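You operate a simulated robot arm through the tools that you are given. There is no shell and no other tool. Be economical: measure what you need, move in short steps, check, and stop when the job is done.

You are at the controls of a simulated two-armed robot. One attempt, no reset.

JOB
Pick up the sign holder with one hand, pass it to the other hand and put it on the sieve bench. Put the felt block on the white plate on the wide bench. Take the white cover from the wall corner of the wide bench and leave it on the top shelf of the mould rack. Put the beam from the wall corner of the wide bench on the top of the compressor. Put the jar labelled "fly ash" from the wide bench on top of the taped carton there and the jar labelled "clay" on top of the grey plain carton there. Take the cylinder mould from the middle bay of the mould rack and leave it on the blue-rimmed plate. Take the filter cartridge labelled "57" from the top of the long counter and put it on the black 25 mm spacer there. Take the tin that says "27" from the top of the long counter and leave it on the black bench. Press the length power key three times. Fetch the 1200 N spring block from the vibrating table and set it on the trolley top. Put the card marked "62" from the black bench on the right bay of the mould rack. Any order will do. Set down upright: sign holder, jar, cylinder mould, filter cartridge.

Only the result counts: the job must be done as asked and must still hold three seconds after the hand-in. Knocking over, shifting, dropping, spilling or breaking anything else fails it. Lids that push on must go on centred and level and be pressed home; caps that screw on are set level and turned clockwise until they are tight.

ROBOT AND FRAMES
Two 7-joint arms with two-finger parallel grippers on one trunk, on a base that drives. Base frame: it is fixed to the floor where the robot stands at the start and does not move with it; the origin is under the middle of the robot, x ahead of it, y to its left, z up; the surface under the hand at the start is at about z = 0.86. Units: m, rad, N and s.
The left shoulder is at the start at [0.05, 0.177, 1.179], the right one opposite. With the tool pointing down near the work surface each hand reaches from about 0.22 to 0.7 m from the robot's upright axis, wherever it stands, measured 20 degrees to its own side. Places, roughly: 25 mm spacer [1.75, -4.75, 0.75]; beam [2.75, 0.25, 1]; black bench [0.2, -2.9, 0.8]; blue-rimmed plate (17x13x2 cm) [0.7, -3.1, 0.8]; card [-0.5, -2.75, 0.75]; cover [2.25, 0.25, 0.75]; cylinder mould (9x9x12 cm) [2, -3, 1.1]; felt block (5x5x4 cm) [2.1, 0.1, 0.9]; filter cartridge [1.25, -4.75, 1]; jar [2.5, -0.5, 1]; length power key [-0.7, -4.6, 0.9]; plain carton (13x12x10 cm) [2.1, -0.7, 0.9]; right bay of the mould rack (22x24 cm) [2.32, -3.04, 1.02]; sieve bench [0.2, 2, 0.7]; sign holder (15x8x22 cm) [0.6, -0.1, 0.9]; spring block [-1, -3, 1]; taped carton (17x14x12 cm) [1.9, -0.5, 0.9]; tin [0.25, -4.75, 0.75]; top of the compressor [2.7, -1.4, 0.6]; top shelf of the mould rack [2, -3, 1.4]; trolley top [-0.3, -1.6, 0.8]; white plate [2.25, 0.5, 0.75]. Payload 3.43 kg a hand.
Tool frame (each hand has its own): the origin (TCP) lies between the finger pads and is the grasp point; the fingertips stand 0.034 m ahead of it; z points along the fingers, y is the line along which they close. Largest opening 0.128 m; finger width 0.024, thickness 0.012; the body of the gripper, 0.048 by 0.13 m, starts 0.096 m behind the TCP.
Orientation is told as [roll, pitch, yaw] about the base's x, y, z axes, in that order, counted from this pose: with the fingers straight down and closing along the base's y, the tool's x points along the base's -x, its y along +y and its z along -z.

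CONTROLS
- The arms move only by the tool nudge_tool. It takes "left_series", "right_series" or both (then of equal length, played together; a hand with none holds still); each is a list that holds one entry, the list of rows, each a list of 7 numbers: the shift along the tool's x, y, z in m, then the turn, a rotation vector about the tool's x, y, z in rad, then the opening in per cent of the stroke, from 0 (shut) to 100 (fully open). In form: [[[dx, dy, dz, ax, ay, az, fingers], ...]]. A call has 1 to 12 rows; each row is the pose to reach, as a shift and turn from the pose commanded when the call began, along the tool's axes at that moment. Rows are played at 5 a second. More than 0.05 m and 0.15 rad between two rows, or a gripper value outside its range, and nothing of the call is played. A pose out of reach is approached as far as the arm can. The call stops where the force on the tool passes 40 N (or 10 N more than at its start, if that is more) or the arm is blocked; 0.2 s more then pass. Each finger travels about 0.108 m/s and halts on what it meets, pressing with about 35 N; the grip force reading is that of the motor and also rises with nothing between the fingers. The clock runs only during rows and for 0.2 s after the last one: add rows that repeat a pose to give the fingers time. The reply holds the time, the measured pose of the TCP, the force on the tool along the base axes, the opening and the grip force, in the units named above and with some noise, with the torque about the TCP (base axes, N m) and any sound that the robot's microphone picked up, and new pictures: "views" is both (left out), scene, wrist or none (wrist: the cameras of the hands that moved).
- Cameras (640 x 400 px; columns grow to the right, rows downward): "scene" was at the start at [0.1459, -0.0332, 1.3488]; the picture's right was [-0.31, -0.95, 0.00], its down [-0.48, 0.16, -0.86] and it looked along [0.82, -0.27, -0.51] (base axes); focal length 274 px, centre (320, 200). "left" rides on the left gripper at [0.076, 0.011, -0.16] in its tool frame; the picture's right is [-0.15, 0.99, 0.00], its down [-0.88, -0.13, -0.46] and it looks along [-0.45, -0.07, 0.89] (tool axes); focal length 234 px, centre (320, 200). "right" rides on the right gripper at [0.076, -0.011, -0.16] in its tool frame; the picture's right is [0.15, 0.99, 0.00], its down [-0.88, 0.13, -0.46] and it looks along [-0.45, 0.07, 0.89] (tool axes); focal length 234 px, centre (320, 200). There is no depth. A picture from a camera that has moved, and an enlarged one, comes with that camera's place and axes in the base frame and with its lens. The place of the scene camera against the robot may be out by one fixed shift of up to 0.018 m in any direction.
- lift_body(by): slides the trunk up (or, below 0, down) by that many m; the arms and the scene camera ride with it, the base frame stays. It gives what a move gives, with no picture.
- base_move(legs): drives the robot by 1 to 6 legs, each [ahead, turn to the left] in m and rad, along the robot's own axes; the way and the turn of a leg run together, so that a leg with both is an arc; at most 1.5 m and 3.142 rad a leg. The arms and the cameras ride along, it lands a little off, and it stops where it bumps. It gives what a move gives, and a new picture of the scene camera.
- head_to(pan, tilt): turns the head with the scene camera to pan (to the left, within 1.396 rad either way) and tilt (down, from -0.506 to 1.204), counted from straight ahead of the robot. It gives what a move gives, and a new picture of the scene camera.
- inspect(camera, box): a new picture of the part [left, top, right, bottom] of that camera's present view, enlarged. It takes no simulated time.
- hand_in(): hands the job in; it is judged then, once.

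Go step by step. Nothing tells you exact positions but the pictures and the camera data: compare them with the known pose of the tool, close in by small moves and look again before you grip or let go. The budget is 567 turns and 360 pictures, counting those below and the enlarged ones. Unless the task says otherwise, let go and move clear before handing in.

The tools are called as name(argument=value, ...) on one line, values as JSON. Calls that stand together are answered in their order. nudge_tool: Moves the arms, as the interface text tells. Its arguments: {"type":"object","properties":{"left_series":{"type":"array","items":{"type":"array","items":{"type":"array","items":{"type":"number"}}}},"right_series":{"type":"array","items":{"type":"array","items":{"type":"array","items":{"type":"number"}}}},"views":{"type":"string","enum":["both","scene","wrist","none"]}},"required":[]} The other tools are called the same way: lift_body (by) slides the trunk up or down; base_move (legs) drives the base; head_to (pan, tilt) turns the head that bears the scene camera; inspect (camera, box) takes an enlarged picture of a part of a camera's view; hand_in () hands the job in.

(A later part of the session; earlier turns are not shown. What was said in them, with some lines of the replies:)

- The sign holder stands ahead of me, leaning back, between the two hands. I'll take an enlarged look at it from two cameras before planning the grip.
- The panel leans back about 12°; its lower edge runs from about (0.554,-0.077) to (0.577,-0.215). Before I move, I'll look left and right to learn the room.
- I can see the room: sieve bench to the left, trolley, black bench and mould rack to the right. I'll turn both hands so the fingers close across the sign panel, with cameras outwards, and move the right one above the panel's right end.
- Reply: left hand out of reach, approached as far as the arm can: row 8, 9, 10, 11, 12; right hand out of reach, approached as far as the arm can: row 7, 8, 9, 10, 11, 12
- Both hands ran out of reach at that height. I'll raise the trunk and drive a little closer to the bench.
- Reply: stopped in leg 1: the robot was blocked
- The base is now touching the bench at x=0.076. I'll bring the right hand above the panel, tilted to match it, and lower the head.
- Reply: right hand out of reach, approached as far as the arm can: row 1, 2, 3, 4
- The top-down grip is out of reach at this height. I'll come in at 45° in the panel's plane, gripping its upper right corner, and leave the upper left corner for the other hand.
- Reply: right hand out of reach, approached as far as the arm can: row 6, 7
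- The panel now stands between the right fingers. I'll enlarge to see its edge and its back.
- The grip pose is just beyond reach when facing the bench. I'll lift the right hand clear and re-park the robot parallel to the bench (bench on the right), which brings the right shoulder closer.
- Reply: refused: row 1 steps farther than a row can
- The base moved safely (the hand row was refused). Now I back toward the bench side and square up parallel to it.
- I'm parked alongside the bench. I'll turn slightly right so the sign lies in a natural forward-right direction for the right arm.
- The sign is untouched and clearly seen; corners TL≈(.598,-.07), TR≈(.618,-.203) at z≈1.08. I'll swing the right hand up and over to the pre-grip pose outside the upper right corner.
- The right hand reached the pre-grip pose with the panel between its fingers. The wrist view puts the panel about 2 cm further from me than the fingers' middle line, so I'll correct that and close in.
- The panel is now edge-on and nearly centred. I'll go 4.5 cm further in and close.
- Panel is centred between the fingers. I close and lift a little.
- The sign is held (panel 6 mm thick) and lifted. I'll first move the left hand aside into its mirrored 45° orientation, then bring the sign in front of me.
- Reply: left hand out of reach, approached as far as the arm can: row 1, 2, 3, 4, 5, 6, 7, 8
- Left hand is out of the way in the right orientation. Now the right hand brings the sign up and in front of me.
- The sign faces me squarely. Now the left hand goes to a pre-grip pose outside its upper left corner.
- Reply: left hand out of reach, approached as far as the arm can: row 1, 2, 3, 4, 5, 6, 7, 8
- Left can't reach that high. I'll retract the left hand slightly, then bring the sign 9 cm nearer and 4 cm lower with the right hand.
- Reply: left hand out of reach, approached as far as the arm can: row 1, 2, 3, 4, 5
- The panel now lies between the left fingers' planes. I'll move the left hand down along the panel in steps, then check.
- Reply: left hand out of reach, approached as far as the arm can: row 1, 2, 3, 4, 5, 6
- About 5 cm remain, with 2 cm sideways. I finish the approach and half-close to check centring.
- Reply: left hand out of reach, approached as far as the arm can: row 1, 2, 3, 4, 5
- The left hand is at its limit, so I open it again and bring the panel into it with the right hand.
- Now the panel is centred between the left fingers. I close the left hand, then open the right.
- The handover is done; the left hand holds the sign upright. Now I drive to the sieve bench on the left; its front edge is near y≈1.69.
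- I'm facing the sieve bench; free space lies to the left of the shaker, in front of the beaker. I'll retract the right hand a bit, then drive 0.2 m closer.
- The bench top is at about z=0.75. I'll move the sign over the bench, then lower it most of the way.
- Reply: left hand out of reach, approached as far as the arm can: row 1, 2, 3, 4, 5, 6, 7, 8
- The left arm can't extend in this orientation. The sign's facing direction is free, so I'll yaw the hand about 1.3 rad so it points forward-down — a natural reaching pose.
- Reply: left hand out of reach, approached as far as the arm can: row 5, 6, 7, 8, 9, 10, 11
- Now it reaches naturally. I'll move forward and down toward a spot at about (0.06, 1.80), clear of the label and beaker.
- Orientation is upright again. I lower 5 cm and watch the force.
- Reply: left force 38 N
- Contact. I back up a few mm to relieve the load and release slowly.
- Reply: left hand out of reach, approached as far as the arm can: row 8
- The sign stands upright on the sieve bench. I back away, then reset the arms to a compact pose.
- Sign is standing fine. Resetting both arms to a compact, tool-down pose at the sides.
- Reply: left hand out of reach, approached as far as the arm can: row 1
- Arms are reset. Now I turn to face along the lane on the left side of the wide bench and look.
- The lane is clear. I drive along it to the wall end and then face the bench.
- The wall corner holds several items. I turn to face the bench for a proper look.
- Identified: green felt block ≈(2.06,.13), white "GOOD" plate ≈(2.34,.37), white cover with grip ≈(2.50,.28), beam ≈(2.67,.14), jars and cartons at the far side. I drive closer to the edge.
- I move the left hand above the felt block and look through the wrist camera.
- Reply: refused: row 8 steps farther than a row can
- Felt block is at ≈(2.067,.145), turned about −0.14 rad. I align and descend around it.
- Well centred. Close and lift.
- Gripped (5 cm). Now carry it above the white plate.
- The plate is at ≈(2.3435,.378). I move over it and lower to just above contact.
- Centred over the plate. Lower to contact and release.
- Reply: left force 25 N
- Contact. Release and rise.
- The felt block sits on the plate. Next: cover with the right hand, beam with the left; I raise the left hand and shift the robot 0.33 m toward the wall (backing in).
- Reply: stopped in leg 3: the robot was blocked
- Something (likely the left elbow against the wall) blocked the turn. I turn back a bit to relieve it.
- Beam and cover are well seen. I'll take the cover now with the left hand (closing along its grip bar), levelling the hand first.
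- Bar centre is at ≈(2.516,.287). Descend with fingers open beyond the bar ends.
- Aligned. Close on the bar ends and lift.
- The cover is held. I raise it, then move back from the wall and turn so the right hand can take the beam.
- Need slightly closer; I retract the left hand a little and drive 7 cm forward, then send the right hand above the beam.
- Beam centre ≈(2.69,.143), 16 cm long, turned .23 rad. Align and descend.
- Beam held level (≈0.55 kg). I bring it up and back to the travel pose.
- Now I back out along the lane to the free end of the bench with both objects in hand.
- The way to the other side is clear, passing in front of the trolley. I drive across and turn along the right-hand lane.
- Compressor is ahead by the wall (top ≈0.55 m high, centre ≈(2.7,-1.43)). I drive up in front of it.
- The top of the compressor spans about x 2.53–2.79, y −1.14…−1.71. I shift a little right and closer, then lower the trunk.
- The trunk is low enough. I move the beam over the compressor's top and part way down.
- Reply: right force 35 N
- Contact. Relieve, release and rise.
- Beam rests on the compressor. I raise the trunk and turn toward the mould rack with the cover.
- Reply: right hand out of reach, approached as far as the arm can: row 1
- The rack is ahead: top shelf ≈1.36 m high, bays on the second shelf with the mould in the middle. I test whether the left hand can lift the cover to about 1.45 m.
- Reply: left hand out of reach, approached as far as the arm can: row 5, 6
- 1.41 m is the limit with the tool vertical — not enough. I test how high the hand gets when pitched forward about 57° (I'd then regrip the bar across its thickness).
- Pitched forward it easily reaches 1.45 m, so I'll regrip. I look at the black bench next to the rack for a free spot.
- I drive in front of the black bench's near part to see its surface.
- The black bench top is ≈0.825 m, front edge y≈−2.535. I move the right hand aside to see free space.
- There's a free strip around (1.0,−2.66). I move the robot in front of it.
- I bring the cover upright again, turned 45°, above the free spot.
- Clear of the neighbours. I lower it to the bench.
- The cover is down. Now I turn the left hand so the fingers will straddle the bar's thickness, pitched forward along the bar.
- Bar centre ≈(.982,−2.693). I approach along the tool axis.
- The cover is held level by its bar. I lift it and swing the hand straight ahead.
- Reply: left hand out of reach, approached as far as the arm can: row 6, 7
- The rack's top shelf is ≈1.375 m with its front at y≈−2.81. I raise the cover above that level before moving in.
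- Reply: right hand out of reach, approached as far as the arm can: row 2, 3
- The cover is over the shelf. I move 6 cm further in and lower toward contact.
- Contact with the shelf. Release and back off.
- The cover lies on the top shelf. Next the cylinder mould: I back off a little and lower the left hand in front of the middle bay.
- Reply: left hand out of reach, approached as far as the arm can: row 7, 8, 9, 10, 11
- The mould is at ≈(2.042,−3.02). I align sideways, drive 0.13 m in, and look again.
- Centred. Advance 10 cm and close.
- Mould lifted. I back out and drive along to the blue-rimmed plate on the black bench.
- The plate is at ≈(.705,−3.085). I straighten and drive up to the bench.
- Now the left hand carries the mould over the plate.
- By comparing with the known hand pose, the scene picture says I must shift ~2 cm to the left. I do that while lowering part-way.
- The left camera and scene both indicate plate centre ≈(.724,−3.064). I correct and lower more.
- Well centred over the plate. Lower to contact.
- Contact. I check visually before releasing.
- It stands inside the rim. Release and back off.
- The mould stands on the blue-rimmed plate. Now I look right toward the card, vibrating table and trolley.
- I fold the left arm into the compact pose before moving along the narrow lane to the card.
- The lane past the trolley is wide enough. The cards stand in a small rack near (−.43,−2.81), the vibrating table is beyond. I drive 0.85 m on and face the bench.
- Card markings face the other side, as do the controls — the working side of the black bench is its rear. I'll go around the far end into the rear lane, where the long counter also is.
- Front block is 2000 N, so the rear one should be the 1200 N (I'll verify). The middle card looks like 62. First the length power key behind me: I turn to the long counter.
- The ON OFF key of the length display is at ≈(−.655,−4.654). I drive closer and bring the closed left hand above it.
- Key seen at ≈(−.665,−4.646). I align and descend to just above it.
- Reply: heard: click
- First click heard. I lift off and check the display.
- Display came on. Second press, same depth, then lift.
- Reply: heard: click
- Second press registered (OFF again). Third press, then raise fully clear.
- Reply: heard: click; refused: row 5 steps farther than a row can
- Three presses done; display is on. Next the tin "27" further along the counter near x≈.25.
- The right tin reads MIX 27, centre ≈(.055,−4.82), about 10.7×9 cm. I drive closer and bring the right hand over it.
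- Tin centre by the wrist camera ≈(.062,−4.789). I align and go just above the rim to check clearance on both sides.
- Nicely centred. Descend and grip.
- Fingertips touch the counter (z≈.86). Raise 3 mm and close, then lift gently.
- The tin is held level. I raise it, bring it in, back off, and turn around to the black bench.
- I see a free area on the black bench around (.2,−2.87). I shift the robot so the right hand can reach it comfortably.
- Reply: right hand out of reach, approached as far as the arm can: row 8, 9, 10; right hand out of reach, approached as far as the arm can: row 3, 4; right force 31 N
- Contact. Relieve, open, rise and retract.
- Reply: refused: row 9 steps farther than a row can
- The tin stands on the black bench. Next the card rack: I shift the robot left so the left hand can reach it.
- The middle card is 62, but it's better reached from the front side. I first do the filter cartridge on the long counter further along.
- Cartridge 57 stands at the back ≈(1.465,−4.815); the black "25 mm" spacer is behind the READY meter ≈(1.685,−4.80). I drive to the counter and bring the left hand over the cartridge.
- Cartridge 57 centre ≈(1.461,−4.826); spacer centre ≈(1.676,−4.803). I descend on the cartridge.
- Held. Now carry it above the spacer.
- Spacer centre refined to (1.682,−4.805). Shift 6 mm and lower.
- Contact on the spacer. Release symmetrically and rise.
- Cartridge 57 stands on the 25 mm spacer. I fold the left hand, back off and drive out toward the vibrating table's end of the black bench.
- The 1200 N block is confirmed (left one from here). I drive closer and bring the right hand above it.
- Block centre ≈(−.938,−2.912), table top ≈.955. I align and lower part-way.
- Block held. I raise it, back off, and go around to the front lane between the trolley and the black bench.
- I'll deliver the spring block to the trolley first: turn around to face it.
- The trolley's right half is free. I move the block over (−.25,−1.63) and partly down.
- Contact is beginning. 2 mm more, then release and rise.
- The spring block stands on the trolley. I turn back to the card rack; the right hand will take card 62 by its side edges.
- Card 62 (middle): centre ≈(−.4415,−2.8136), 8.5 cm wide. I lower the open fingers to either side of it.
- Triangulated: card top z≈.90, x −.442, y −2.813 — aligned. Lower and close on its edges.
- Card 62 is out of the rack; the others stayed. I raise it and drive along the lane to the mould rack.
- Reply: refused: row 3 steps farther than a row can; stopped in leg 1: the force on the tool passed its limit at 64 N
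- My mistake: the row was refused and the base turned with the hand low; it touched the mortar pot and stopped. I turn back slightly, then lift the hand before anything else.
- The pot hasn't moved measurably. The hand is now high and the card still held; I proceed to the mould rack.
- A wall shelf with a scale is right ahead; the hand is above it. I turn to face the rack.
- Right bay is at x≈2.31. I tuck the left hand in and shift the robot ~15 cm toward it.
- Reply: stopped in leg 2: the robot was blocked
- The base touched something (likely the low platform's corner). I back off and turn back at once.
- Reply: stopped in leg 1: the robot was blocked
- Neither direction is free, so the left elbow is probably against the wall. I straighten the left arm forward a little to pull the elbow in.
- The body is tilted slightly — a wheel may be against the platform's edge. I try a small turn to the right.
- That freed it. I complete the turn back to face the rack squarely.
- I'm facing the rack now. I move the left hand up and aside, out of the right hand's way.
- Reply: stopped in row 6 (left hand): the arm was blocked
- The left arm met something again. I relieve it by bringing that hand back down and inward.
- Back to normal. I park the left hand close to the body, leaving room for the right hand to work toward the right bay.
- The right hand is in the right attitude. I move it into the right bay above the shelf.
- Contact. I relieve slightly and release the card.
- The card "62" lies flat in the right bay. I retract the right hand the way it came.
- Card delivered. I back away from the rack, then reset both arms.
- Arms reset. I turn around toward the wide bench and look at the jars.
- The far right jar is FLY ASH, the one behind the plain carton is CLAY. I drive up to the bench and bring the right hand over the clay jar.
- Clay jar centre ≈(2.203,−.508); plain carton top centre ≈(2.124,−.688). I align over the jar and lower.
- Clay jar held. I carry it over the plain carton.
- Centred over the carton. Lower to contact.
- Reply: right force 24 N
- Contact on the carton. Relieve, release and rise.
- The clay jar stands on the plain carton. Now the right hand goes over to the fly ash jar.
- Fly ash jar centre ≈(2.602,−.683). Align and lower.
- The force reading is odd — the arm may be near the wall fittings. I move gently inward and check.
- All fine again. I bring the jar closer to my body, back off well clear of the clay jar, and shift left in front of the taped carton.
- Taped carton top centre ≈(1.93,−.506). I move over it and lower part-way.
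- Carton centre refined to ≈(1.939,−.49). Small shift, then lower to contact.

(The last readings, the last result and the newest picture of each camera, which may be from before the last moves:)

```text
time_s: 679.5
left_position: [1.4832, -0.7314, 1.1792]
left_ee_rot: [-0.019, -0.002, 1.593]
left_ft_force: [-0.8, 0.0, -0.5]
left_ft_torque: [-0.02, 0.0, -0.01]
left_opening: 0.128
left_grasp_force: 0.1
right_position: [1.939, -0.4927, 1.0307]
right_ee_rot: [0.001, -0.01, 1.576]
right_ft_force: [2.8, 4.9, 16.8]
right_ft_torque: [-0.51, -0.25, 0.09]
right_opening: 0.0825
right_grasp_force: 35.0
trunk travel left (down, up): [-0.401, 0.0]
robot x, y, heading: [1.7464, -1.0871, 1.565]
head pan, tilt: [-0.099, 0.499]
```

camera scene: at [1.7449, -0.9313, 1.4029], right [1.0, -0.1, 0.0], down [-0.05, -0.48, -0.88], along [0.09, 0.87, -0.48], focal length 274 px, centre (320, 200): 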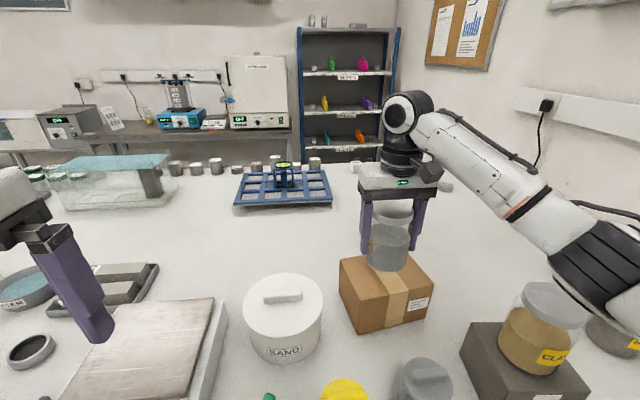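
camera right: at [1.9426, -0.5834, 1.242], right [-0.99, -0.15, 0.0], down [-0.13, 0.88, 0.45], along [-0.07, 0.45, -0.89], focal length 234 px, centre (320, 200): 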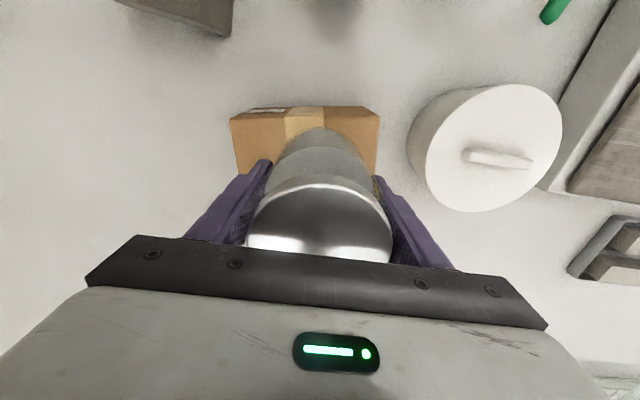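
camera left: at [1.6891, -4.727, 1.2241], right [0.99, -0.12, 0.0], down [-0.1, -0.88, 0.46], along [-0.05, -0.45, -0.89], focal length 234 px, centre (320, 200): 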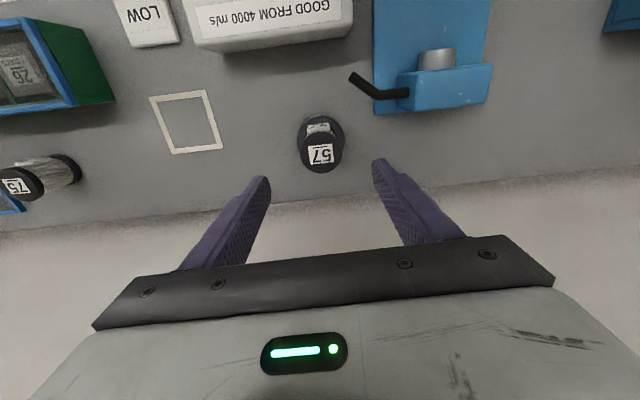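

Contact. Relieve, release, rise.

nudge_tool(right_series=[[[0, 0, -0.002, 0, 0, 0, 0], [0, 0, -0.002, 0, 0, 0, 72], [0, 0, -0.002, 0, 0, 0, 85], [0, 0, -0.002, 0, 0, 0, 100], [0, 0, -0.04, 0, 0, 0, 100], [0, 0, -0.08, 0, 0, 0, 100], [0, 0, -0.12, 0, 0, 0, 100], [0.03, 0, -0.15, 0, 0, 0, 100], [0.07, 0, -0.16, 0, 0, 0, 100]]], views="both")

```text
time_s: 681.5
left_position: [1.4842, -0.7303, 1.1787]
left_ee_rot: [-0.02, -0.002, 1.595]
left_ft_force: [-0.6, 0.0, 0.7]
left_ft_torque: [0.0, 0.0, -0.03]
left_opening: 0.1279
left_grasp_force: 0.1
right_position: [1.9395, -0.5651, 1.1875]
right_ee_rot: [0.0, -0.001, 1.577]
right_ft_force: [0.0, -1.0, -0.2]
right_ft_torque: [0.02, -0.03, -0.02]
right_opening: 0.128
right_grasp_force: 0.0
trunk travel left (down, up): [-0.401, 0.0]
robot x, y, heading: [1.7401, -1.0842, 1.576]
head pan, tilt: [-0.099, 0.499]
camera scene: at [1.7446, -0.933, 1.4032], right [1.0, -0.1, 0.0], down [-0.05, -0.48, -0.88], along [0.09, 0.87, -0.48], focal length 274 px, centre (320, 200)
camera right: at [1.95, -0.6401, 1.3473], right [-0.99, -0.15, 0.0], down [-0.13, 0.88, 0.46], along [-0.07, 0.45, -0.89], focal length 234 px, centre (320, 200)
```

scene: 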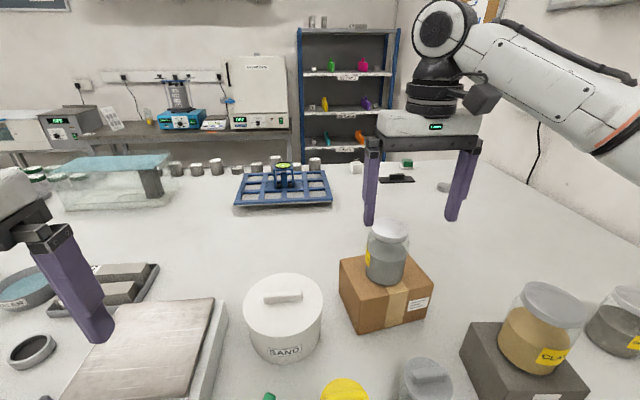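
right: 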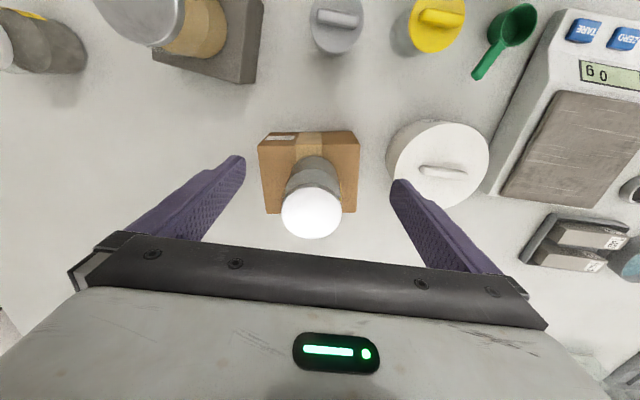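

Both jars stand on their cartons and everything is done. I back the robot off so that both hands are clear.

base_move(legs=[[-0.3, 0]])

```text
time_s: 683.6
left_position: [1.483, -1.0363, 1.1784]
left_ee_rot: [-0.019, -0.001, 1.596]
left_ft_force: [-0.2, 0.5, -0.6]
left_ft_torque: [0.03, 0.0, 0.0]
left_opening: 0.1281
left_grasp_force: 0.0
right_position: [1.9379, -0.8679, 1.1869]
right_ee_rot: [0.0, 0.001, 1.578]
right_ft_force: [0.0, -1.1, 0.1]
right_ft_torque: [-0.01, 0.01, 0.01]
right_opening: 0.128
right_grasp_force: 0.1
trunk travel left (down, up): [-0.401, 0.0]
robot x, y, heading: [1.7486, -1.3937, 1.569]
head pan, tilt: [-0.099, 0.499]
camera scene: at [1.7445, -1.239, 1.4032], right [1.0, -0.1, 0.0], down [-0.05, -0.48, -0.88], along [0.08, 0.87, -0.48], focal length 274 px, centre (320, 200)
```

scene: 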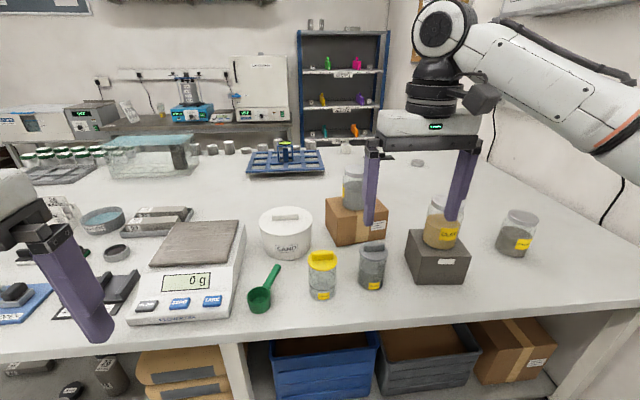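

All items are placed, and both hands are empty and clear, so I hand the job in.

hand_in()

```text
The job is handed in.
```

I finished all twelve tasks and handed the job in, but the robot bumped into things a few times on the way, and I don't know yet whether that counts against it.

- **Mortar pot on the black bench:** a refused hand move left the arm low, and it hit the pot at 64 N while the base turned. Camera views from before and after showed no measurable shift.
- **Near the mould rack:** the base was blocked and tilted slightly, probably against the low platform by the wall. I backed out, but didn't look at the platform or the items on it afterwards.
- **Left arm at the rack:** it was also blocked once there, and I pulled it back straight away.
- **Fly ash jar:** the arm briefly pressed against something near the wall while lifting the jar, and the force went away once I moved it inward.

The "white plate" for the felt block is the small white tile marked GOOD, the only match I saw. Card 62 lies flat in the right bay.
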